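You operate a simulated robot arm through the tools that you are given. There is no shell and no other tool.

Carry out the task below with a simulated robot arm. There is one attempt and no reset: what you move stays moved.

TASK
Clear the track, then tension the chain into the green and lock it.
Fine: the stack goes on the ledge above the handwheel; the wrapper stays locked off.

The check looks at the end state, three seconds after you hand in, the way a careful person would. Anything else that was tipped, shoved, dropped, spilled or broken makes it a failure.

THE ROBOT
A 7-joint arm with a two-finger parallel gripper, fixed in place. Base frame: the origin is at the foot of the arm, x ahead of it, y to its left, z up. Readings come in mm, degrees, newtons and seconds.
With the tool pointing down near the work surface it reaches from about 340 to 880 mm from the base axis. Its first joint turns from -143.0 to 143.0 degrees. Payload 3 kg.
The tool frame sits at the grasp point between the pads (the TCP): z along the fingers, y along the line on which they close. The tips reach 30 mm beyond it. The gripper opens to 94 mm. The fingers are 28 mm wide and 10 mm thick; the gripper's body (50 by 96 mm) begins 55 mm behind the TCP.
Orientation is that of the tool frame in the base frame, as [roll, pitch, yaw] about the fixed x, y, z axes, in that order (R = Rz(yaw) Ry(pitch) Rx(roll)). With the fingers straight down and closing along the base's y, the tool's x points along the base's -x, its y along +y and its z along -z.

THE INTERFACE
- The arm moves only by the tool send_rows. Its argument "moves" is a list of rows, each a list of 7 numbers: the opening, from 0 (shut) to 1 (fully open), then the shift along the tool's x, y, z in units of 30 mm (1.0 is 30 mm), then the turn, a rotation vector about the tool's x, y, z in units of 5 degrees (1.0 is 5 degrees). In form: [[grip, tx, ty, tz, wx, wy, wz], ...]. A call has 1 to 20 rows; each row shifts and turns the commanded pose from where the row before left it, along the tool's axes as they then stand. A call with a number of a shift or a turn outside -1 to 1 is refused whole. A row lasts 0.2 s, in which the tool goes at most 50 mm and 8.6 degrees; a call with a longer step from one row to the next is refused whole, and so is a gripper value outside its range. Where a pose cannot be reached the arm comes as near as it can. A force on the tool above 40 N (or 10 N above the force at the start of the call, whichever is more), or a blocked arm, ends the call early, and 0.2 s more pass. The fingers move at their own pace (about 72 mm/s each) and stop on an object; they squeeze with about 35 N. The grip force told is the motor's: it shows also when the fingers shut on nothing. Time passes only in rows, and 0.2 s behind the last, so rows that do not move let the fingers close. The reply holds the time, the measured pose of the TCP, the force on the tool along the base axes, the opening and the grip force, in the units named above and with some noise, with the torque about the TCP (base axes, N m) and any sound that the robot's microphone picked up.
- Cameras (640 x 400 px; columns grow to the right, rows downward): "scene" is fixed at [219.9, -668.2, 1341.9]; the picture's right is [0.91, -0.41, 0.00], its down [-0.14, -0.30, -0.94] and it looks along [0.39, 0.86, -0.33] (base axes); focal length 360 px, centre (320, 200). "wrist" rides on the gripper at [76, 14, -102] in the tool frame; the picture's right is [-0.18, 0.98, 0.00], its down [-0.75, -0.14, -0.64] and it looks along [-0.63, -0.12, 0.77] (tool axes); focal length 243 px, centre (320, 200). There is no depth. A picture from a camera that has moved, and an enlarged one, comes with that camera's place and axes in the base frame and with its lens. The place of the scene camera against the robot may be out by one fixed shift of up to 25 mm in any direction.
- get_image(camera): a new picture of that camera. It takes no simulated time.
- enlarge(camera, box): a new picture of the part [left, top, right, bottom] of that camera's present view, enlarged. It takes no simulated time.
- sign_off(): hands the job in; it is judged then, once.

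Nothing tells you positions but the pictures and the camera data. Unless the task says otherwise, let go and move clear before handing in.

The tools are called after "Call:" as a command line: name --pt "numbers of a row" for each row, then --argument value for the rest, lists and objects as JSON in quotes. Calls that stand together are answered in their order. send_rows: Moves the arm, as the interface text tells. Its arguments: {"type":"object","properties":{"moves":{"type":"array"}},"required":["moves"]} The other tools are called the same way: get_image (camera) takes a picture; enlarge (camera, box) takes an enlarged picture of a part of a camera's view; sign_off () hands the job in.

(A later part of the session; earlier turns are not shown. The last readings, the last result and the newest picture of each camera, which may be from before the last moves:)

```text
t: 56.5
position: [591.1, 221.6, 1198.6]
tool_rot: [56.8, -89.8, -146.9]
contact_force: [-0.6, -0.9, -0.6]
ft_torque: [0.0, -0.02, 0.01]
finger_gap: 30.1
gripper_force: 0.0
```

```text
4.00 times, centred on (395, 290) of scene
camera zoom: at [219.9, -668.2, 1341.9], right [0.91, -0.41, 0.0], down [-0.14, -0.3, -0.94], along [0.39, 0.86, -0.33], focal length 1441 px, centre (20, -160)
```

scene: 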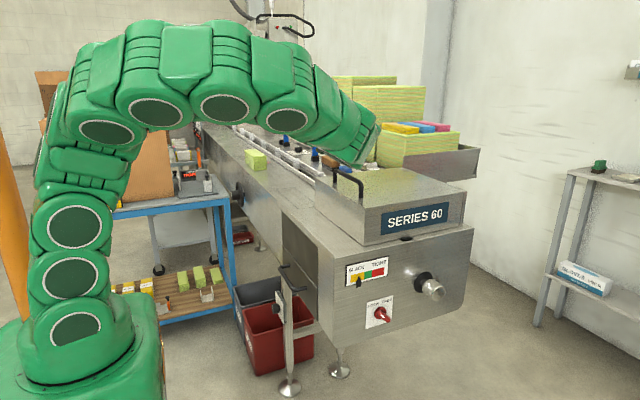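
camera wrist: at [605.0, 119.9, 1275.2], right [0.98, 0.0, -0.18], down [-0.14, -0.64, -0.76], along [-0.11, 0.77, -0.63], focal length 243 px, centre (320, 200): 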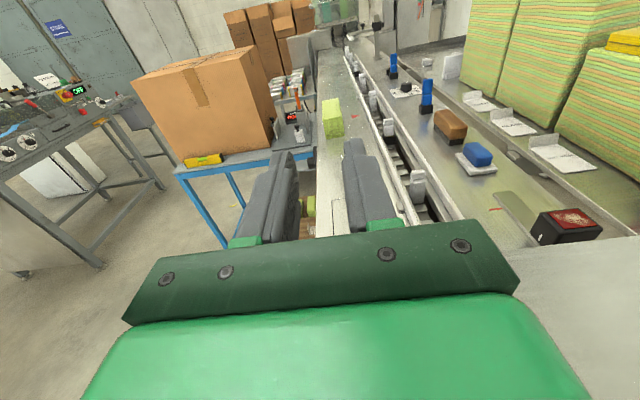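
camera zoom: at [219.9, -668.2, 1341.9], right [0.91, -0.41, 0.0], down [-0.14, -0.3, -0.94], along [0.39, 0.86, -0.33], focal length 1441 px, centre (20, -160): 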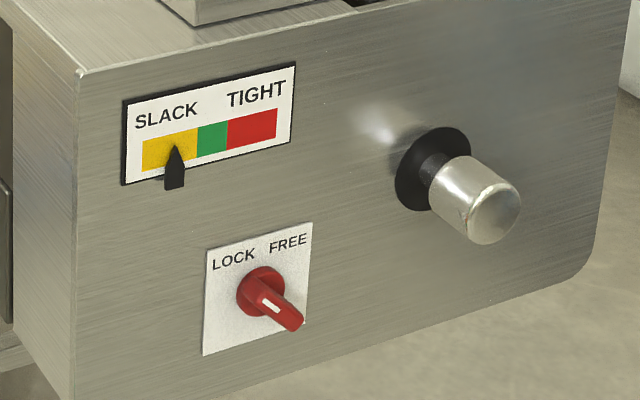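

The track is clear. I'll now back away to y about −260, in front of the end face, keeping height.

Call:
send_rows --pt "0.32 0 0 -1 0 0 0" --pt "0.32 0 0 -1 0 0 0" --pt "0.32 0 0 -1 0 0 0" --pt "0.32 0 0 -1 0 0 0" --pt "0.32 0 0 -1 0 0 0" --pt "0.32 0 0 -1 0 0 0" --pt "0.32 0 0 -1 0 0 0" --pt "0.32 0 0 -1 0 0 0" --pt "0.32 0 0 -1 0 0 0" --pt "0.32 0 0 -1 0 0 0" --pt "0.32 0 0 -1 0 0 0" --pt "0.32 0 0 -1 0 0 0" --pt "0.32 0 0 -1 0 0 0" --pt "0.32 0 0 -1 0 0 0" --pt "0.32 0 0 -1 0 0 0" --pt "0.32 0 0 -1 0 0 0" --pt "0.32 0 0 0 0 0 0"

Call:
get_image --camera "scene"

Call:
get_image --camera "wrist"

```text
t: 60.1
position: [588.3, -117.3, 1197.9]
tool_rot: [43.7, -89.8, -134.0]
contact_force: [0.1, -0.2, 0.0]
ft_torque: [0.02, 0.0, -0.02]
finger_gap: 29.9
gripper_force: 0.0
out of reach, approached as far as the arm can: row 12, 13, 14, 15, 16
```

```text
taken
```

scene: 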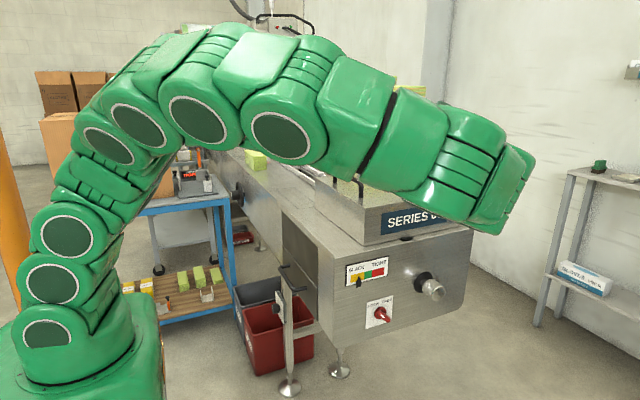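

```text
taken
camera wrist: at [602.2, -219.9, 1273.5], right [0.98, 0.0, -0.18], down [-0.14, -0.64, -0.76], along [-0.11, 0.77, -0.63], focal length 243 px, centre (320, 200)
```

wrist: 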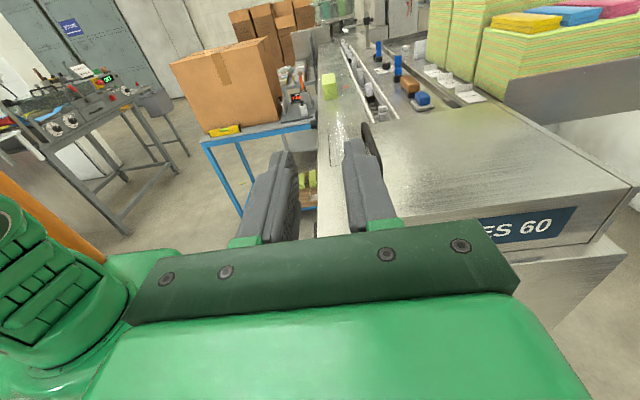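

The arm stopped at y = −117 at this height because of a joint limit. Tips are about 50 mm off the end face; I'll lower in front of the left part of the face and check whether more room opens up.

Call:
send_rows --pt "0.32 -1 0 0 0 0 0" --pt "0.32 -1 0 0 0 0 0" --pt "0.32 -1 0 -0.3 0 0 0" --pt "0.32 -1 0 -0.3 0 0 0" --pt "0.32 -1 0 -0.5 0 0 0" --pt "0.32 -1 0 -0.5 0 0 0" --pt "0.32 0 0 -0.5 0 0 0" --pt "0.32 0 0 0 0 0 0"

Call:
get_image --camera "scene"

Call:
get_image --camera "wrist"

```text
t: 61.9
position: [586.2, -160.4, 1010.6]
tool_rot: [76.9, -89.8, -167.2]
contact_force: [-0.4, 0.0, 0.1]
ft_torque: [0.0, -0.01, 0.02]
finger_gap: 30.0
gripper_force: 0.1
out of reach, approached as far as the arm can: row 6, 7
```

```text
taken
```

scene: 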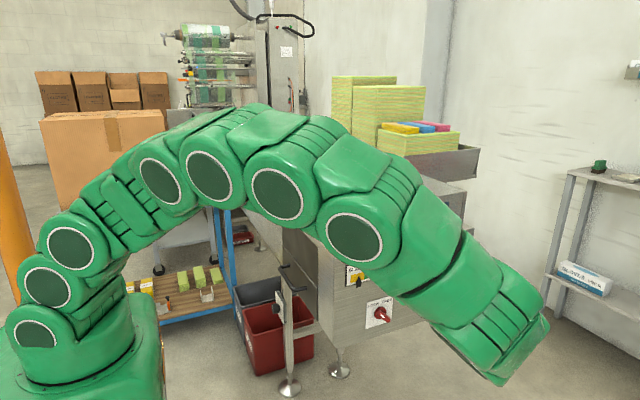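

```text
taken
camera wrist: at [599.0, -262.4, 1087.3], right [0.98, 0.0, -0.18], down [-0.14, -0.64, -0.75], along [-0.11, 0.77, -0.63], focal length 243 px, centre (320, 200)
```

wrist: 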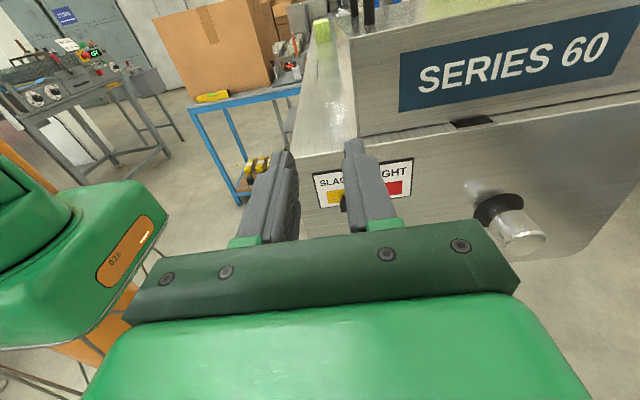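

Lower positions allow more room (y = −160 at z = 1010). I'll move to about x = 720, z = 930 to view the whole panel.

Call:
send_rows --pt "0.32 0 0.9 0 0 0 0" --pt "0.32 -0.5 0.9 -0.1 0 0 0" --pt "0.32 -0.5 0.9 -0.2 0 0 0" --pt "0.32 -0.5 0.9 -0.3 0 0 0" --pt "0.32 -0.6 0.9 -0.4 0 0 0" --pt "0.32 -0.6 0 -0.5 0 0 0" --pt "0.32 0 0 0 0 0 0"

Call:
get_image --camera "scene"

Call:
get_image --camera "wrist"

```text
t: 63.5
position: [618.1, -163.8, 926.3]
tool_rot: [74.2, -89.8, -164.3]
contact_force: [-0.1, -0.3, 0.5]
ft_torque: [0.0, 0.0, -0.01]
finger_gap: 29.7
gripper_force: 0.1
out of reach, approached as far as the arm can: row 1, 2, 3, 4, 5, 6
```

```text
taken
```

scene: 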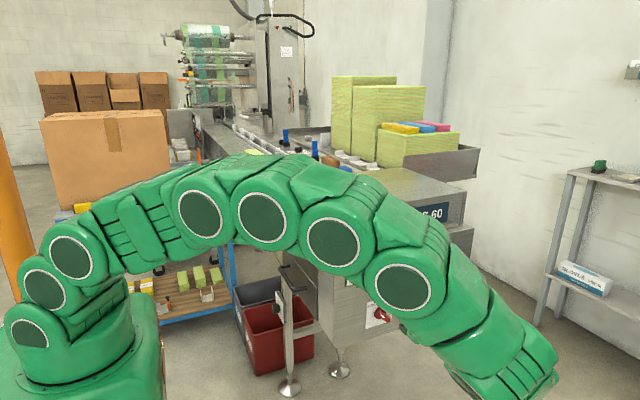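

```text
taken
camera wrist: at [631.3, -265.8, 1002.7], right [0.98, 0.0, -0.18], down [-0.14, -0.64, -0.75], along [-0.11, 0.77, -0.63], focal length 243 px, centre (320, 200)
```

wrist: 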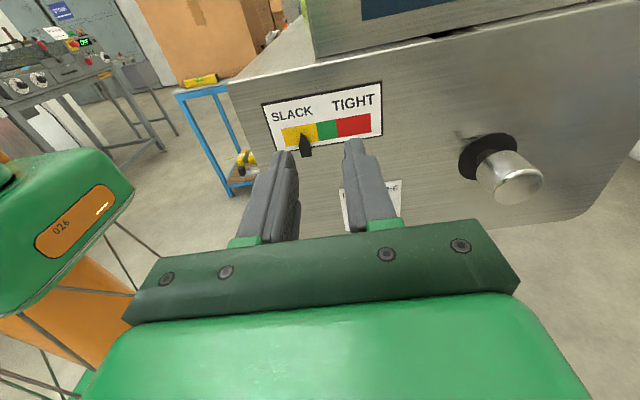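

The pure +x move was limited while I was also backing away. I'll come a little closer to the face (y about −120) and try moving +x there.

Call:
send_rows --pt "0.32 0 0 0.7 0 0 0" --pt "0.32 0 0 0.7 0 0 0" --pt "0.32 0 0.7 0 0 0 0" --pt "0.32 0 0.7 0 0 0 0" --pt "0.32 0 0.7 0 0 0 0" --pt "0.32 0 0.7 0 0 0 0" --pt "0.32 0 0 0 0 0 0"

Call:
get_image --camera "wrist"

Call:
get_image --camera "scene"

```text
t: 65.1
position: [703.4, -124.9, 928.3]
tool_rot: [65.2, -89.8, -155.5]
contact_force: [0.6, 0.6, 0.0]
ft_torque: [-0.03, 0.0, -0.03]
finger_gap: 30.2
gripper_force: 0.1
```

```text
taken
camera wrist: at [717.0, -226.0, 1004.4], right [0.98, 0.0, -0.18], down [-0.14, -0.64, -0.76], along [-0.11, 0.77, -0.63], focal length 243 px, centre (320, 200)
```

wrist: 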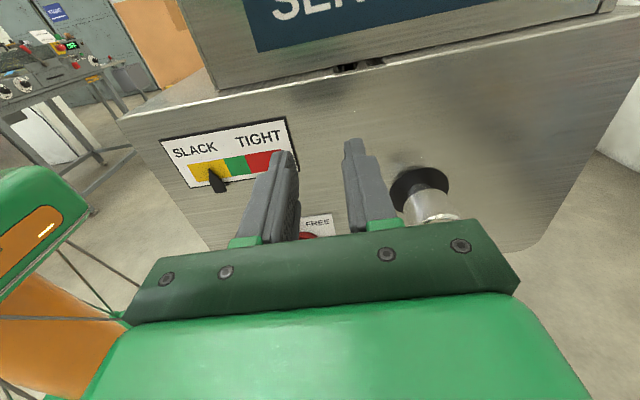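

```text
taken
```

scene: 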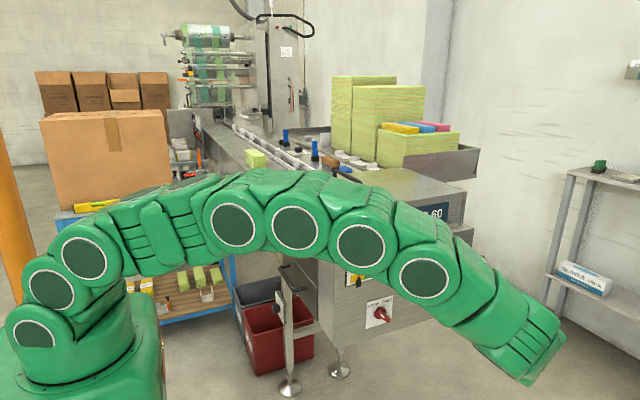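

I've reached x = 703 in front of the face. The gauge shows yellow (slack). I'll study the lever closely while the arm isn't hiding it.

Call:
enlarge --camera "scene" --box '[355, 290, 405, 335]'

Call:
enlarge --camera "wrist" --box '[140, 90, 480, 250]'

```text
8.89 times, centred on (380, 312) of scene
camera zoom: at [219.9, -668.2, 1341.9], right [0.91, -0.41, 0.0], down [-0.14, -0.3, -0.94], along [0.39, 0.86, -0.33], focal length 3202 px, centre (-213, -800)
```

zoom: 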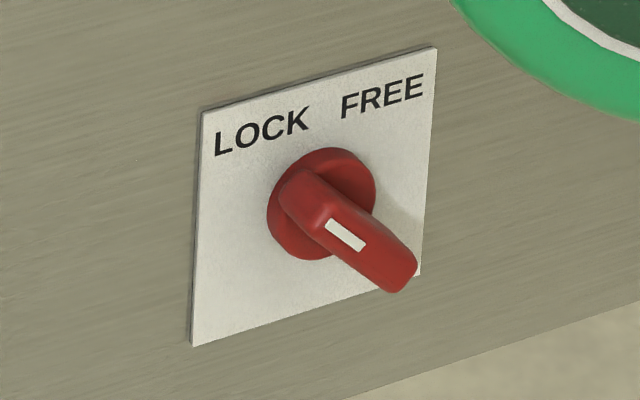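

```text
1.88 times, centred on (310, 170) of wrist
camera zoom: at [717.0, -226.0, 1004.4], right [0.98, 0.0, -0.18], down [-0.14, -0.64, -0.76], along [-0.11, 0.77, -0.63], focal length 457 px, centre (339, 256)
```

zoom: 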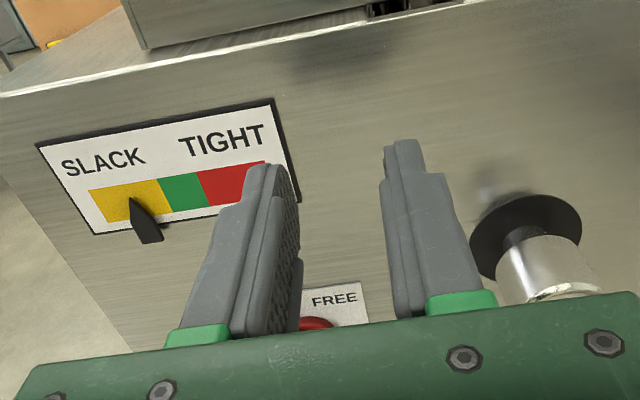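

The lever's shape is ambiguous from this angle. I'll move the hand to the left and lower so the wrist camera can see the lever from another side.

Call:
send_rows --pt "0.1 0 -0.8 0 0 0 0" --pt "0.1 0 -0.8 0 0 0 0" --pt "0.1 0 -0.8 0 0 0 0" --pt "0.1 0 -0.8 0 0 0 0" --pt "0.1 -0.6 -0.8 0 0 0 0" --pt "0.1 -0.8 -0.8 0 0 0 0" --pt "0.1 -0.8 0 0 0 0 0" --pt "0.1 -0.8 0 0 0 0 0" --pt "0.1 0 0 0 0 0 0"

Call:
get_image --camera "wrist"

Call:
get_image --camera "scene"

```text
t: 67.1
position: [559.9, -123.2, 837.6]
tool_rot: [62.5, -89.7, -152.7]
contact_force: [-0.2, -0.6, -0.2]
ft_torque: [0.02, 0.0, 0.01]
finger_gap: 9.4
gripper_force: 0.1
```

```text
taken
camera wrist: at [573.9, -224.9, 912.3], right [0.98, 0.0, -0.18], down [-0.14, -0.64, -0.76], along [-0.11, 0.77, -0.63], focal length 243 px, centre (320, 200)
```

wrist: 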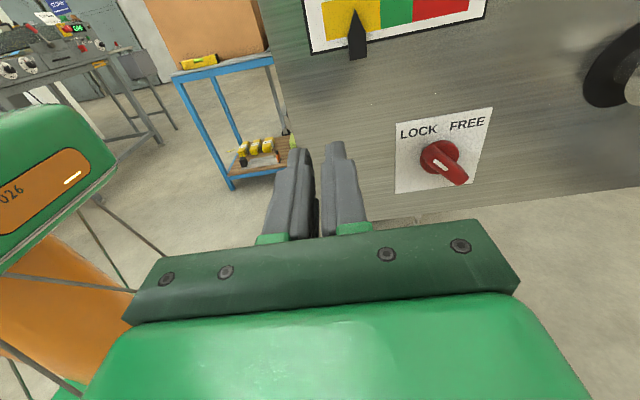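

```text
taken
```

scene: 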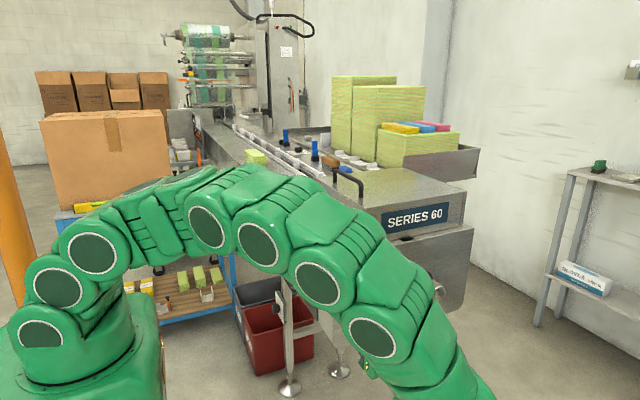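

Call:
enlarge --camera "wrist" --box '[380, 95, 500, 205]'

Call:
enlarge --camera "wrist" --box '[290, 0, 640, 120]'

```text
3.64 times, centred on (440, 150) of wrist
camera zoom: at [573.9, -224.9, 912.3], right [0.98, 0.0, -0.18], down [-0.14, -0.64, -0.76], along [-0.11, 0.77, -0.63], focal length 882 px, centre (-116, 382)
```

zoom: 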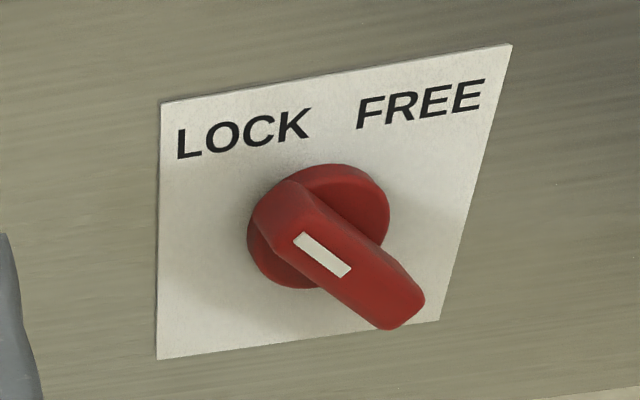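

```text
1.83 times, centred on (465, 60) of wrist
camera zoom: at [573.9, -224.9, 912.3], right [0.98, 0.0, -0.18], down [-0.14, -0.64, -0.76], along [-0.11, 0.77, -0.63], focal length 444 px, centre (55, 456)
```

zoom: 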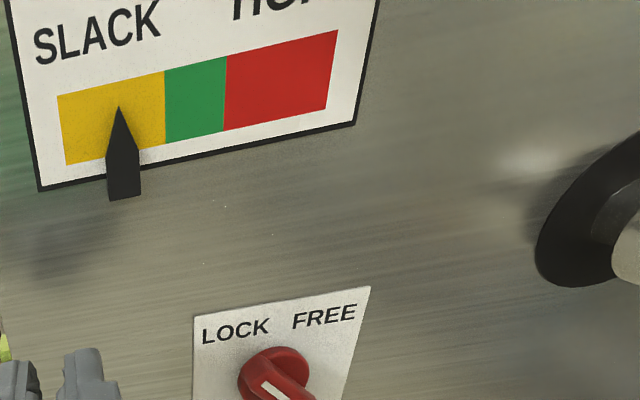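

Triangulating, the end face is at y about −31, the lever's hub at (657, −40, 792), and the knob's axis at (790, 838). The lever's bar lies along the LOCK diagonal, so it is locked while slack; I must free it, tension, then lock. First I'll roll the tool 42° so the fingers can straddle the bar, and open them partly.

Call:
send_rows --pt "0.45 0 0 0 0 0 -1" --pt "0.45 0 0 0 0 0 -1" --pt "0.45 0 0 0 0 0 -1" --pt "0.45 0 0 0 0 0 -1" --pt "0.45 0 0 0 0 0 -1" --pt "0.45 0 0 0 0 0 -1" --pt "0.45 0 0 0 0 0 -1" --pt "0.45 0 0 0 0 0 -1" --pt "0.45 0 0 0 0 0 -0.4" --pt "0.45 0 0 0 0 0 0"

Call:
get_image --camera "wrist"

Call:
get_image --camera "scene"

```text
t: 69.3
position: [560.0, -123.4, 837.8]
tool_rot: [89.9, -47.9, 179.9]
contact_force: [-0.1, 0.5, 0.3]
ft_torque: [0.04, 0.02, 0.01]
finger_gap: 42.6
gripper_force: 0.0
```

```text
taken
camera wrist: at [518.9, -224.2, 903.1], right [0.85, 0.0, 0.52], down [0.4, -0.64, -0.65], along [0.34, 0.77, -0.55], focal length 243 px, centre (320, 200)
```

wrist: 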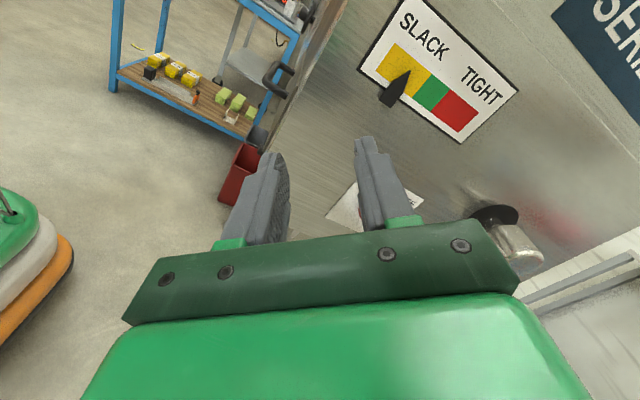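

```text
taken
```

scene: 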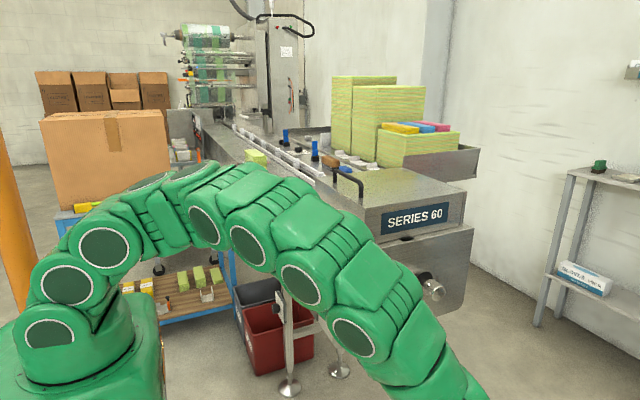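

The fingers are rolled to straddle the bar. I'll move sideways to line the tool axis up with the lever hub, still 90 mm off the face.

Call:
send_rows --pt "0.45 -0.663 0.277 0 0 0 0" --pt "0.45 -0.663 0.277 0 0 0 0" --pt "0.45 -0.663 0.277 0 0 0 0" --pt "0.45 -0.663 0.277 0 0 0 0" --pt "0.45 -0.663 0.277 0 0 0 0" --pt "0.45 0 0 0 0 0 0"

Call:
get_image --camera "wrist"

Call:
enlarge --camera "wrist" --box '[220, 90, 460, 240]'

Call:
get_image --camera "scene"

```text
t: 70.7
position: [658.8, -123.3, 793.9]
tool_rot: [89.9, -47.9, 179.9]
contact_force: [0.8, 0.9, 0.0]
ft_torque: [-0.02, 0.0, 0.01]
finger_gap: 42.2
gripper_force: 0.0
```

```text
taken
camera wrist: at [617.6, -224.4, 858.2], right [0.85, 0.0, 0.52], down [0.4, -0.64, -0.65], along [0.34, 0.77, -0.55], focal length 243 px, centre (320, 200)
```

wrist: 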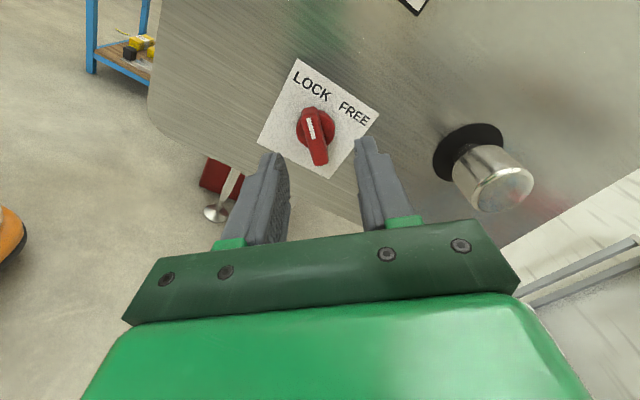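

```text
2.67 times, centred on (340, 165) of wrist
camera zoom: at [617.6, -224.4, 858.2], right [0.85, 0.0, 0.52], down [0.4, -0.64, -0.65], along [0.34, 0.77, -0.55], focal length 647 px, centre (267, 293)
```

zoom: 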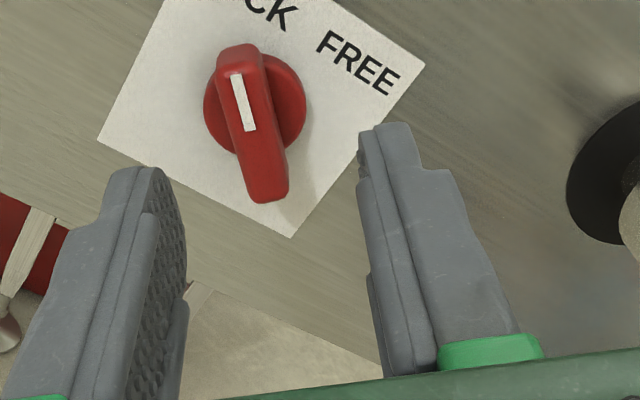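

```text
taken
```

scene: 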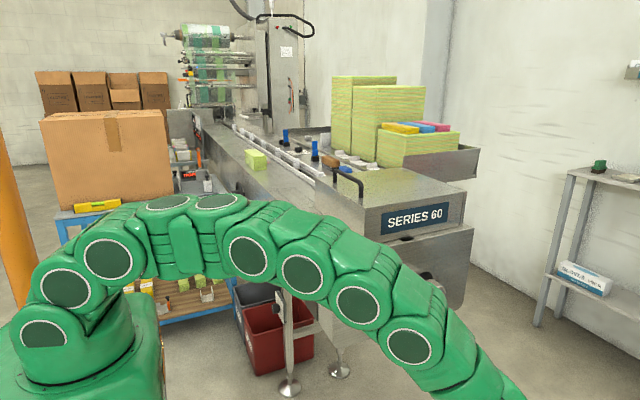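

From this view the lever's white mark clearly points at LOCK, and the bar lines up with my finger plane. I'll correct the small offset (about 4 mm) and advance 25 mm.

Call:
send_rows --pt "0.45 -0.1 -0.12 0 0 0 0" --pt "0.45 0 0 0.45 0 0 0" --pt "0.45 0 0 0.4 0 0 0" --pt "0.45 0 0 0 0 0 0"

Call:
enlarge --camera "wrist" --box '[220, 60, 460, 240]'

```text
t: 71.7
position: [658.1, -97.2, 787.3]
tool_rot: [89.7, -47.8, 179.9]
contact_force: [0.1, -0.7, -0.6]
ft_torque: [0.03, 0.01, -0.01]
finger_gap: 42.5
gripper_force: 0.0
```

```text
2.22 times, centred on (340, 150) of wrist
camera zoom: at [616.7, -199.3, 852.7], right [0.85, 0.0, 0.52], down [0.4, -0.64, -0.65], along [0.34, 0.77, -0.55], focal length 539 px, centre (276, 311)
```

zoom: 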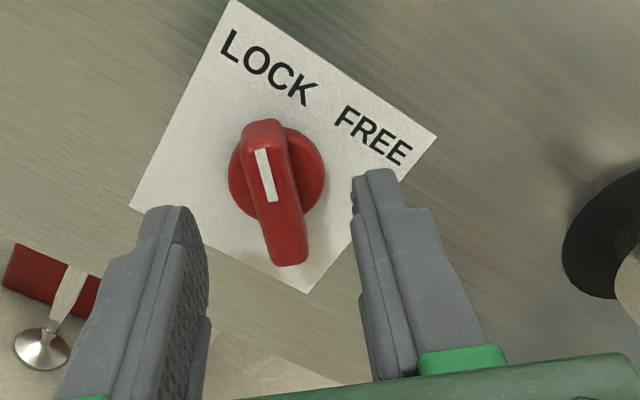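

Alignment looks good. I'll advance another 19 mm so the tips pass the bar's front, then look.

Call:
send_rows --pt "0.45 0 0 0.35 0 0 0" --pt "0.45 0 0 0.28 0 0 0" --pt "0.45 0 0 0 0 0 0"

Call:
enlarge --camera "wrist" --box '[220, 60, 460, 240]'

```text
t: 72.5
position: [656.9, -78.8, 787.6]
tool_rot: [89.9, -47.8, 179.8]
contact_force: [0.3, 0.2, -0.2]
ft_torque: [-0.03, 0.0, 0.03]
finger_gap: 42.2
gripper_force: 0.0
```

```text
2.22 times, centred on (340, 150) of wrist
camera zoom: at [616.6, -180.6, 852.9], right [0.85, 0.0, 0.52], down [0.4, -0.64, -0.65], along [0.34, 0.77, -0.55], focal length 539 px, centre (276, 311)
```

zoom: 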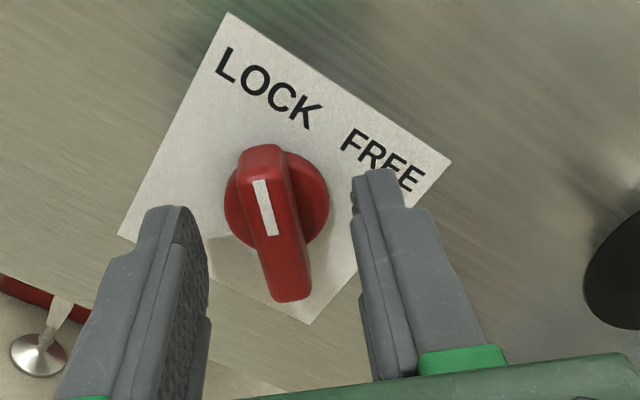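

The tips are about 12 mm short of the disc. I'll advance 5 mm more and close onto the bar.

Call:
send_rows --pt "0.45 0 0 0.17 0 0 0" --pt "0.35 0 0 0 0 0 0" --pt "0.25 0 0 0 0 0 0" --pt "0.1 0 0 0 0 0 0" --pt "0.0 0 0 0 0 0 0" --pt "0.0 0 0 0 0 0 0"

Call:
enlarge --camera "wrist" --box '[220, 60, 460, 240]'

```text
t: 73.9
position: [656.9, -73.3, 786.6]
tool_rot: [90.0, -47.9, 179.9]
contact_force: [1.0, -1.0, -0.8]
ft_torque: [-0.43, 0.0, -0.1]
finger_gap: 12.7
gripper_force: 45.3
```

```text
2.22 times, centred on (340, 150) of wrist
camera zoom: at [616.4, -175.0, 852.7], right [0.85, 0.0, 0.52], down [0.4, -0.64, -0.65], along [0.34, 0.77, -0.55], focal length 539 px, centre (276, 311)
```

zoom: 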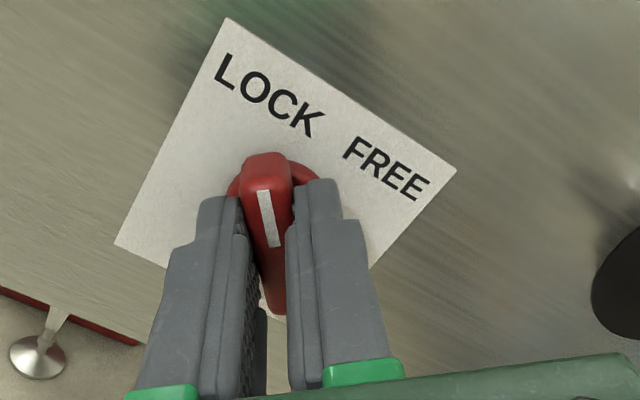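

The bar is gripped (12.7 mm). I'll turn clockwise 30° and check the response.

Call:
send_rows --pt "0 0 0 0 0 0 1" --pt "0 0 0 0 0 0 1" --pt "0 0 0 0 0 0 1" --pt "0 0 0 0 0 0 1" --pt "0 0 0 0 0 0 1" --pt "0 0 0 0 0 0 1" --pt "0 0 0 0 0 0 0"

Call:
enlarge --camera "wrist" --box '[220, 60, 460, 240]'

```text
t: 75.3
position: [659.1, -75.5, 787.9]
tool_rot: [90.2, -75.1, 179.2]
contact_force: [3.9, 2.0, -4.8]
ft_torque: [-0.31, -0.01, 0.33]
finger_gap: 12.9
gripper_force: 45.1
stopped in row 6: the force on the tool passed its limit at 41 N (the readings are from after the stop); the commanded pose is now the measured one
```

```text
2.22 times, centred on (340, 150) of wrist
camera zoom: at [651.9, -174.9, 865.0], right [1.0, -0.01, 0.08], down [0.05, -0.64, -0.76], along [0.06, 0.77, -0.64], focal length 539 px, centre (276, 311)
```

zoom: 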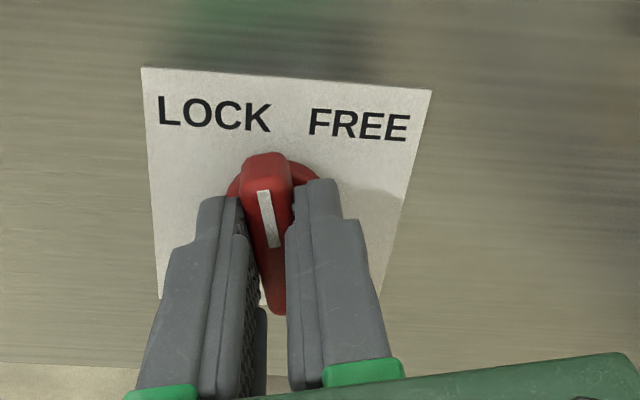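

The lever turned about 27° and then the force limit tripped because my axis is about 5.5 mm off the pivot (which works out to about (660.7, 782.7)). I'll loosen, shift onto the pivot, and re-grip.

Call:
send_rows --pt "0.25 0 0 0 0 0 0" --pt "0.25 0 0 0 0 0 0" --pt "0.25 -0.183 0 0.02 0 0 0" --pt "0.25 0 0 0 0 0 0" --pt "0.1 0 0 0 0 0 0" --pt "0 0 0 0 0 0 0" --pt "0 0 0 0 0 0 0"

Call:
enlarge --camera "wrist" --box '[220, 60, 460, 240]'

```text
t: 76.9
position: [660.2, -73.6, 782.1]
tool_rot: [89.8, -74.9, 179.6]
contact_force: [17.4, 5.0, 3.9]
ft_torque: [-0.09, 0.02, 0.02]
finger_gap: 12.7
gripper_force: 44.8
```

```text
2.22 times, centred on (340, 150) of wrist
camera zoom: at [653.1, -174.6, 859.9], right [1.0, -0.01, 0.08], down [0.05, -0.64, -0.76], along [0.06, 0.77, -0.64], focal length 539 px, centre (276, 311)
```

zoom: 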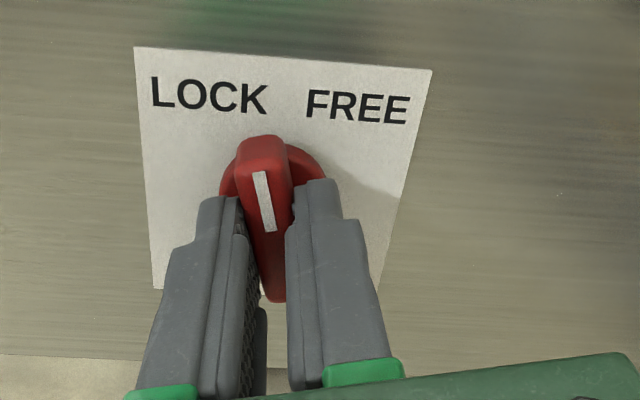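

There's a 17 N side load from a roughly 1 mm offset. I'll shift slightly in +x to relieve it.

Call:
send_rows --pt "0 0 0.035 0 0 0 0" --pt "0 0 0 0 0 0 0"

```text
t: 77.5
position: [661.1, -73.9, 782.8]
tool_rot: [89.5, -75.1, -179.9]
contact_force: [-4.9, 4.9, 13.4]
ft_torque: [0.07, -0.02, 0.43]
finger_gap: 13.0
gripper_force: 45.3
```

The side load is now small. I'll continue turning clockwise in short steps.

Call:
send_rows --pt "0 0.015 0 0 0 0 0.8" --pt "0 0 0 0 0 0 0.8" --pt "0 0 0 0 0 0 0.8" --pt "0 0 0 0 0 0 0.8" --pt "0 0 0 0 0 0 0"

```text
t: 78.7
position: [660.5, -72.7, 781.8]
tool_rot: [-87.4, -88.8, -2.7]
contact_force: [-7.5, 0.5, 2.4]
ft_torque: [0.13, -0.05, 0.55]
finger_gap: 12.8
gripper_force: 45.1
stopped in row 5: the force on the tool passed its limit at 41 N (the readings are from after the stop); the commanded pose is now the measured one
```

Call:
enlarge --camera "wrist" --box '[220, 60, 460, 240]'

Call:
send_rows --pt "0 0 0 0 0 0 0"

```text
2.22 times, centred on (340, 150) of wrist
camera zoom: at [674.8, -174.8, 858.4], right [0.98, 0.0, -0.2], down [-0.16, -0.64, -0.75], along [-0.13, 0.77, -0.63], focal length 539 px, centre (276, 311)
```

zoom: 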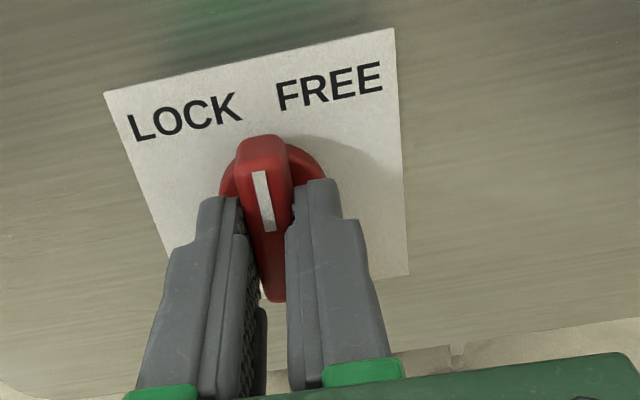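

```text
t: 79.0
position: [660.2, -72.8, 783.1]
tool_rot: [-87.1, -88.9, -3.2]
contact_force: [-10.8, -0.6, 7.0]
ft_torque: [-0.95, -0.03, 0.6]
finger_gap: 13.0
gripper_force: 45.1
```

The lever is about half-way (vertical). I'll relieve the small side load and continue.

Call:
send_rows --pt "0 0.011 -0.017 0 0 0 0.5" --pt "0 0 0 0 0 0 0.7" --pt "0 0 0 0 0 0 0.7" --pt "0 0 0 0 0 0 0"

```text
t: 80.0
position: [658.8, -73.2, 783.9]
tool_rot: [-89.7, -79.3, -0.5]
contact_force: [-3.6, 6.8, 4.6]
ft_torque: [-1.15, 0.02, 0.62]
finger_gap: 12.7
gripper_force: 45.6
```

Call:
send_rows --pt "0 0 0 -0.01 0 0 0.7" --pt "0 0 0 0 0 0 0.7" --pt "0 0 0 0 0 0 0.7" --pt "0 0 0 0 0 0 0"

Call:
enlarge --camera "wrist" --box '[220, 60, 460, 240]'

```text
t: 81.0
position: [660.1, -73.3, 783.5]
tool_rot: [-89.8, -68.8, -0.5]
contact_force: [-17.4, 6.1, 18.2]
ft_torque: [-0.05, -0.06, 0.91]
finger_gap: 12.6
gripper_force: 44.7
```

```text
2.22 times, centred on (340, 150) of wrist
camera zoom: at [699.0, -175.0, 848.4], right [0.85, 0.0, -0.53], down [-0.41, -0.64, -0.65], along [-0.33, 0.77, -0.54], focal length 539 px, centre (276, 311)
```

zoom: 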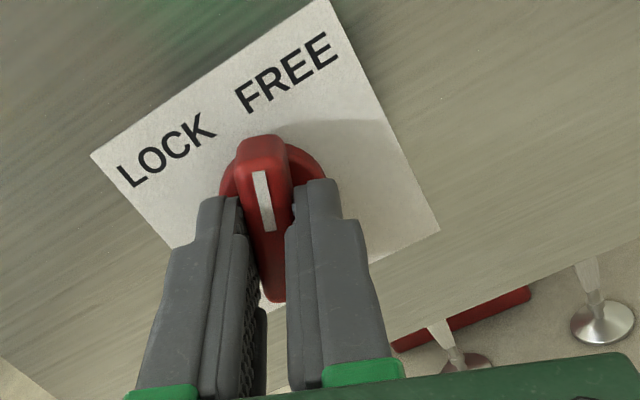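

Call:
send_rows --pt "0 0.017 -0.035 0 0 0 0.3" --pt "0 0 0 0 0 0 0.7" --pt "0 0 0 0 0 0 0.7" --pt "0 0 0 0 0 0 0"

```text
t: 82.0
position: [659.7, -73.2, 783.5]
tool_rot: [-90.0, -60.3, -0.4]
contact_force: [-9.7, -5.1, -2.5]
ft_torque: [-0.64, -0.02, 0.88]
finger_gap: 12.5
gripper_force: 45.2
```

Call:
send_rows --pt "0 0 -0.01 0 0 0 0.7" --pt "0 0 0 0 0 0 0.7" --pt "0 0 0 0 0 0 0.7" --pt "0 0 0 0 0 0 0"

Call:
enlarge --camera "wrist" --box '[220, 60, 460, 240]'

```text
t: 83.0
position: [659.1, -73.0, 784.4]
tool_rot: [-90.0, -49.8, -0.4]
contact_force: [-9.5, -6.9, -15.3]
ft_torque: [-1.01, -0.01, 1.0]
finger_gap: 12.8
gripper_force: 45.0
```

```text
2.22 times, centred on (340, 150) of wrist
camera zoom: at [717.7, -175.0, 832.0], right [0.63, 0.0, -0.77], down [-0.6, -0.64, -0.48], along [-0.49, 0.77, -0.41], focal length 539 px, centre (276, 311)
```

zoom: 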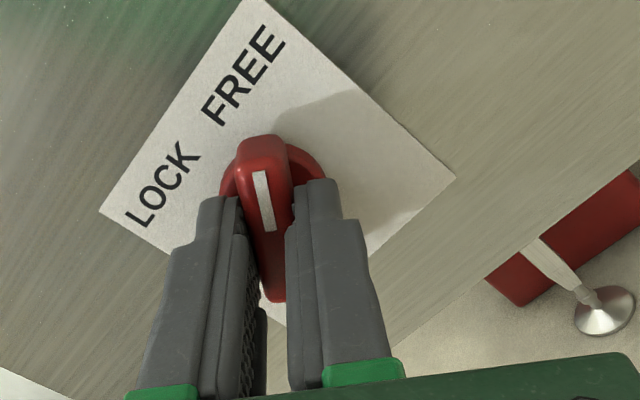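

The lever mark is now pointing toward FREE (about 82° turned) with no resistance. I'll turn a bit more to see whether there is a stop.

Call:
send_rows --pt "0 -0.025 0 0 0 0 0.5" --pt "0 0 0 0 0 0 0.6" --pt "0 0 0 0 0 0 0"

Call:
enlarge --camera "wrist" --box '[220, 60, 460, 240]'

```text
t: 83.8
position: [658.5, -74.6, 782.1]
tool_rot: [-89.9, -44.4, -0.4]
contact_force: [12.0, 6.4, -12.0]
ft_torque: [-0.25, -0.51, -0.01]
finger_gap: 12.7
gripper_force: 45.2
```

```text
2.22 times, centred on (340, 150) of wrist
camera zoom: at [721.8, -175.1, 826.2], right [0.56, 0.0, -0.83], down [-0.64, -0.64, -0.43], along [-0.53, 0.77, -0.36], focal length 539 px, centre (276, 311)
```

zoom: 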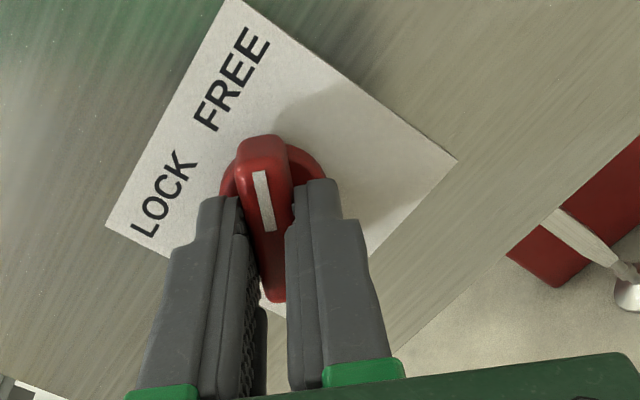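

The torque rose to about 0.5 N·m at 45°: that's the stop at FREE. I'll ease off slightly, release, and back away to inspect.

Call:
send_rows --pt "0 0 0 0 0 0 -0.15" --pt "0.3 0 0 0 0 0 0" --pt "0.45 0 0 0 0 0 0" --pt "0.45 0 0 -0.5 0 0 0" --pt "0.45 0 0 -0.8 0 0 0" --pt "0.45 0 0 0 0 0 0"

Call:
get_image --camera "wrist"

Call:
get_image --camera "scene"

```text
t: 85.2
position: [659.7, -114.4, 783.3]
tool_rot: [-90.0, -45.1, -0.4]
contact_force: [0.0, 0.4, -0.6]
ft_torque: [-0.03, -0.03, -0.01]
finger_gap: 42.3
gripper_force: 0.1
```

```text
taken
camera wrist: at [721.4, -215.9, 827.3], right [0.57, 0.0, -0.82], down [-0.64, -0.64, -0.43], along [-0.52, 0.77, -0.36], focal length 243 px, centre (320, 200)
```

wrist: 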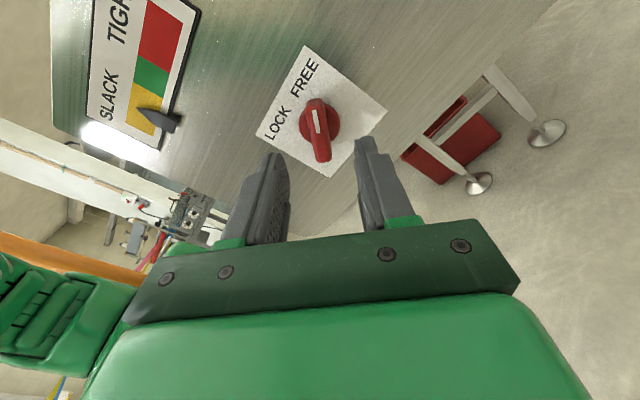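

```text
taken
```

scene: 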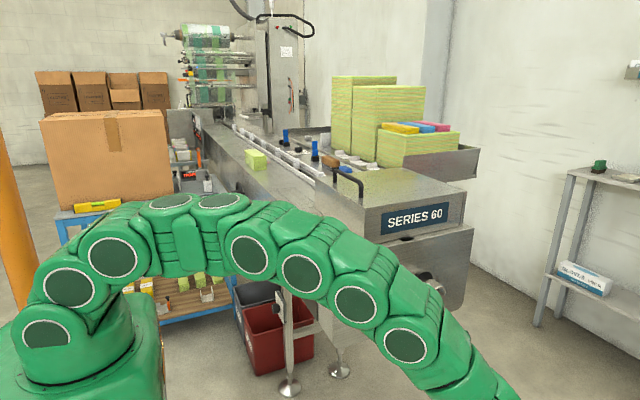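

The lever now points to FREE. I'll roll the tool upright again and back off slightly, ready to move to the knob.

Call:
send_rows --pt "0.7 0 0 -0.4 0 0 0" --pt "0.7 0 0 0 0 0 -1" --pt "0.7 0 0 0 0 0 -1" --pt "0.7 0 0 0 0 0 -1" --pt "0.7 0 0 0 0 0 -1" --pt "0.7 0 0 0 0 0 -1" --pt "0.7 0 0 0 0 0 -1" --pt "0.7 0 0 0 0 0 -1" --pt "0.7 0 0 0 0 0 -1" --pt "0.7 0 0 0 0 0 -1" --pt "0.7 0.8 0.8 0 0 0 0" --pt "0.7 0.8 0.8 0 0 0 0" --pt "0.7 0 0.8 0 0 0 0" --pt "0.7 0 0 0 0 0 0"

Call:
get_image --camera "wrist"

Call:
get_image --camera "scene"

```text
t: 88.2
position: [730.1, -126.0, 828.4]
tool_rot: [70.4, -89.8, -160.6]
contact_force: [0.2, -0.8, 0.1]
ft_torque: [0.0, -0.01, 0.04]
finger_gap: 65.7
gripper_force: 0.1
```

```text
taken
camera wrist: at [744.3, -226.5, 905.3], right [0.98, -0.01, -0.18], down [-0.14, -0.64, -0.75], along [-0.11, 0.77, -0.63], focal length 243 px, centre (320, 200)
```

wrist: 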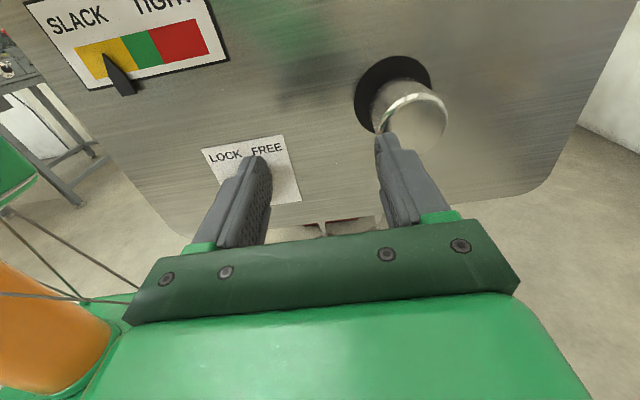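

```text
taken
```

scene: 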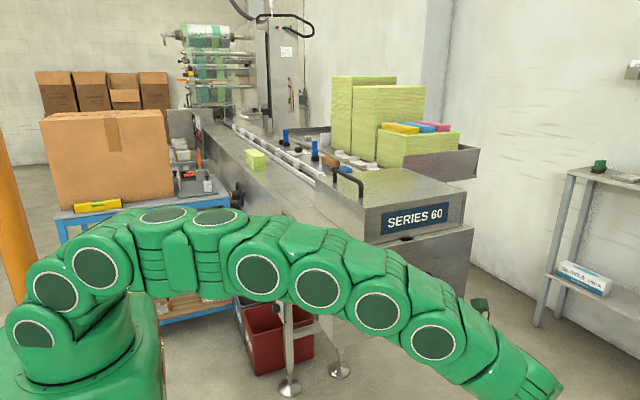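

The knob's axis is at about (792, 832). I'll open the gripper and line up in front of it.

Call:
send_rows --pt "0.85 0.04 0.69 -0.1 0 0 0" --pt "0.85 0.04 0.69 -0.1 0 0 0" --pt "0.85 0.04 0.69 0 0 0 0" --pt "0.85 0 0 0 0 0 0"

Call:
get_image --camera "wrist"

Call:
get_image --camera "scene"

```text
t: 89.2
position: [793.7, -131.9, 834.5]
tool_rot: [69.8, -89.8, -160.1]
contact_force: [-0.1, -1.2, -0.3]
ft_torque: [0.03, 0.02, 0.02]
finger_gap: 79.7
gripper_force: 0.1
```

```text
taken
camera wrist: at [806.0, -233.3, 910.9], right [0.98, -0.01, -0.18], down [-0.14, -0.64, -0.75], along [-0.11, 0.77, -0.63], focal length 243 px, centre (320, 200)
```

wrist: 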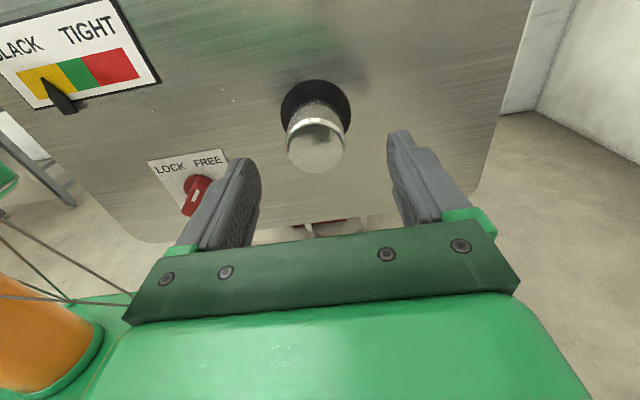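

```text
taken
```

scene: 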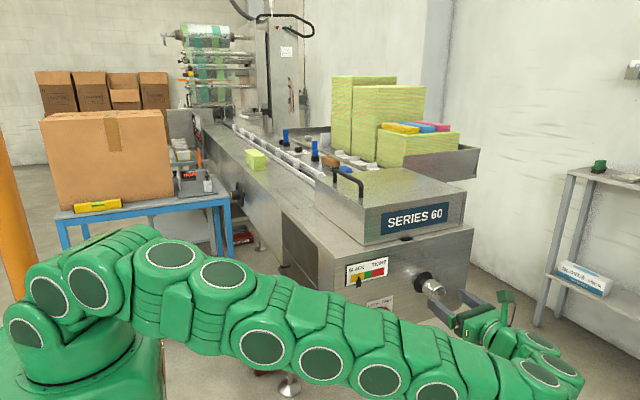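

The arm reaches the knob position. I'll zoom in on both views to check alignment with the knob's axis.

Call:
enlarge --camera "scene" --box '[340, 250, 540, 375]'

Call:
enlarge --camera "wrist" --box '[220, 60, 460, 240]'

```text
3.20 times, centred on (440, 312) of scene
camera zoom: at [219.9, -668.2, 1341.9], right [0.91, -0.41, 0.0], down [-0.14, -0.3, -0.94], along [0.39, 0.86, -0.33], focal length 1153 px, centre (-64, -160)
```

zoom: 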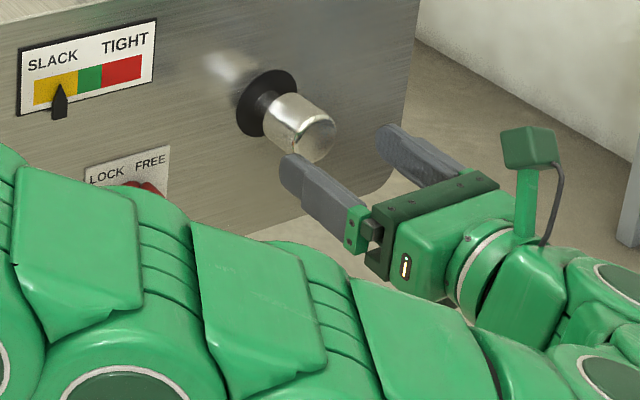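

```text
2.22 times, centred on (340, 150) of wrist
camera zoom: at [806.0, -233.3, 910.9], right [0.98, -0.01, -0.18], down [-0.14, -0.64, -0.75], along [-0.11, 0.77, -0.63], focal length 539 px, centre (276, 311)
```

zoom: 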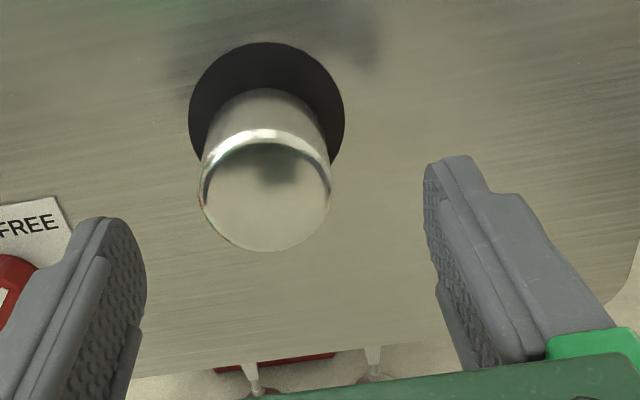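

The knob sits about 4.5 mm to the left of my tool axis. I'll correct that, roll 45° counter-clockwise for turning range, and advance around the knob.

Call:
send_rows --pt "0.8 0.02 -0.15 0 0 0 0" --pt "0.8 0 0 0 0 0 -1" --pt "0.8 0 0 0 0 0 -1" --pt "0.8 0 0 0 0 0 -1" --pt "0.8 0 0 0 0 0 -1" --pt "0.8 0 0 0 0 0 -1" --pt "0.8 0 0 0 0 0 -1" --pt "0.8 0 0 0 0 0 -1" --pt "0.8 0 0 0 0 0 -1" --pt "0.8 0 0 0 0 0 -1" --pt "0.8 0 0 0 0 0 0"

Call:
enlarge --camera "wrist" --box '[220, 60, 460, 240]'

Call:
enlarge --camera "scene" --box '[340, 250, 540, 375]'

```text
t: 91.7
position: [787.6, -130.8, 835.7]
tool_rot: [89.9, -44.8, 179.7]
contact_force: [-0.4, 0.2, 0.7]
ft_torque: [0.03, 0.01, -0.02]
finger_gap: 75.3
gripper_force: 0.1
```

```text
2.22 times, centred on (340, 150) of wrist
camera zoom: at [742.5, -232.4, 899.8], right [0.82, -0.01, 0.57], down [0.43, -0.64, -0.63], along [0.37, 0.77, -0.53], focal length 539 px, centre (276, 311)
```

zoom: 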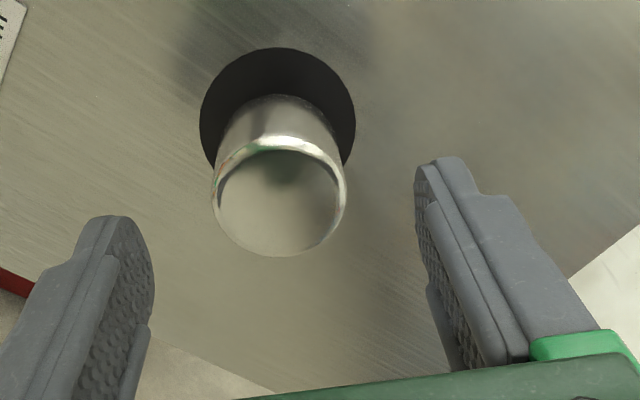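

```text
3.20 times, centred on (440, 312) of scene
camera zoom: at [219.9, -668.2, 1341.9], right [0.91, -0.41, 0.0], down [-0.14, -0.3, -0.94], along [0.39, 0.86, -0.33], focal length 1153 px, centre (-64, -160)
```

zoom: 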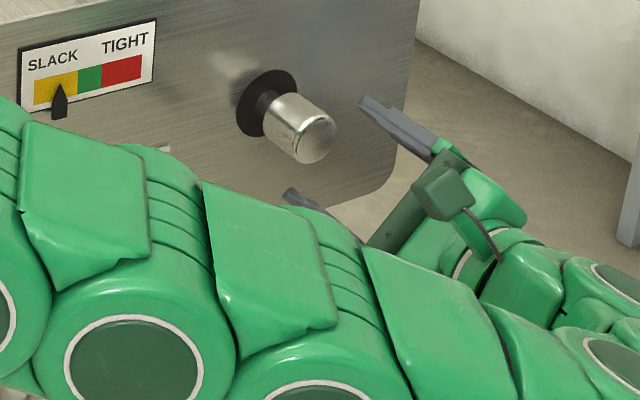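

The knob is centred between the fingers. I'll advance 31 mm and close on it.

Call:
send_rows --pt "0.8 0 0 0.35 0 0 0" --pt "0.8 0 0 0.35 0 0 0" --pt "0.8 0 0 0.33 0 0 0" --pt "0.6 0 0 0 0 0 0" --pt "0.4 0 0 0 0 0 0" --pt "0.2 0 0 0 0 0 0" --pt "0.2 0 0 0 0 0 0"

Call:
enlarge --camera "wrist" --box '[180, 40, 460, 240]'

Call:
enlarge --camera "scene" --box '[340, 250, 540, 375]'

```text
t: 93.2
position: [787.7, -101.3, 836.3]
tool_rot: [89.9, -44.8, 179.8]
contact_force: [18.2, 5.0, 17.6]
ft_torque: [0.2, -0.04, 0.01]
finger_gap: 41.1
gripper_force: 44.6
```

```text
2.00 times, centred on (320, 140) of wrist
camera zoom: at [743.2, -201.8, 899.8], right [0.82, -0.01, 0.57], down [0.43, -0.64, -0.63], along [0.37, 0.77, -0.53], focal length 485 px, centre (320, 320)
```

zoom: 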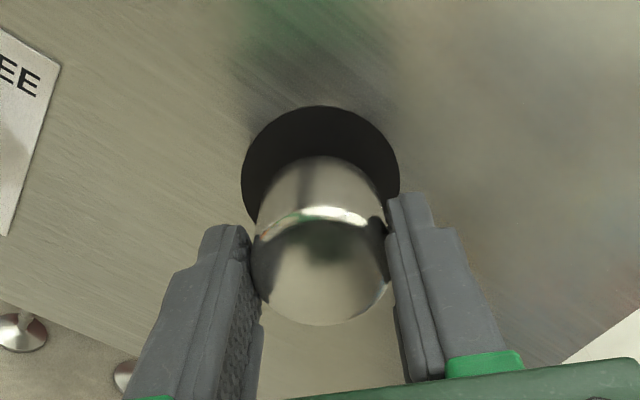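

```text
3.20 times, centred on (440, 312) of scene
camera zoom: at [219.9, -668.2, 1341.9], right [0.91, -0.41, 0.0], down [-0.14, -0.3, -0.94], along [0.39, 0.86, -0.33], focal length 1153 px, centre (-64, -160)
```

zoom: 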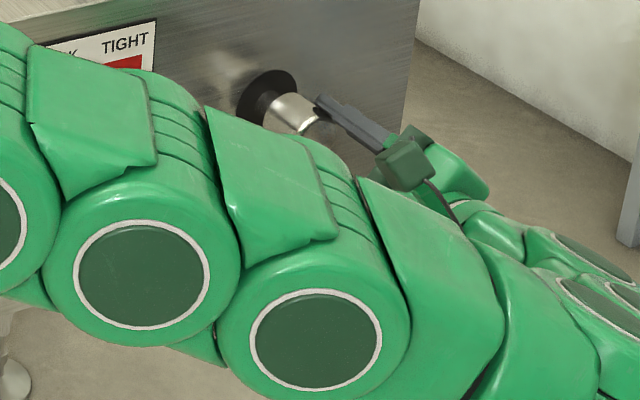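

The knob is gripped (41 mm) with about 25 N side load. I'll shift about 1.2 mm to relieve it before turning.

Call:
send_rows --pt "0.2 0 0.04 0 0 0 0" --pt "0.2 0 0 0 0 0 0"

```text
t: 93.8
position: [788.5, -100.3, 836.2]
tool_rot: [90.0, -44.7, 179.6]
contact_force: [30.0, 10.0, 12.0]
ft_torque: [-0.41, 0.0, -0.41]
finger_gap: 41.0
gripper_force: 45.4
```

Call:
send_rows --pt "0.6 0 0 0 0 0 0" --pt "0.6 0 0 0 0 0 0" --pt "0.5 0 0 0 0 0 0" --pt "0.45 0 0 0 0 0 0" --pt "0.3 0 0 0 0 0 0" --pt "0.2 0 0 0 0 0 0"

```text
t: 95.2
position: [787.5, -101.7, 837.1]
tool_rot: [89.9, -44.8, 179.7]
contact_force: [10.4, -1.2, 9.2]
ft_torque: [-0.21, -0.02, -0.01]
finger_gap: 41.2
gripper_force: 45.0
```

Call:
send_rows --pt "0.6 0 0 0 0 0 0" --pt "0.6 0 0.03 0 0 0 0" --pt "0.5 0 0 0 0 0 0" --pt "0.45 0 0 0 0 0 0" --pt "0.3 0 0 0 0 0 0" --pt "0.2 0 0 0 0 0 0"

```text
t: 96.7
position: [787.3, -100.0, 837.9]
tool_rot: [89.9, -44.9, 179.8]
contact_force: [-13.4, 1.6, -10.3]
ft_torque: [-0.44, 0.16, 0.3]
finger_gap: 40.9
gripper_force: 45.5
```

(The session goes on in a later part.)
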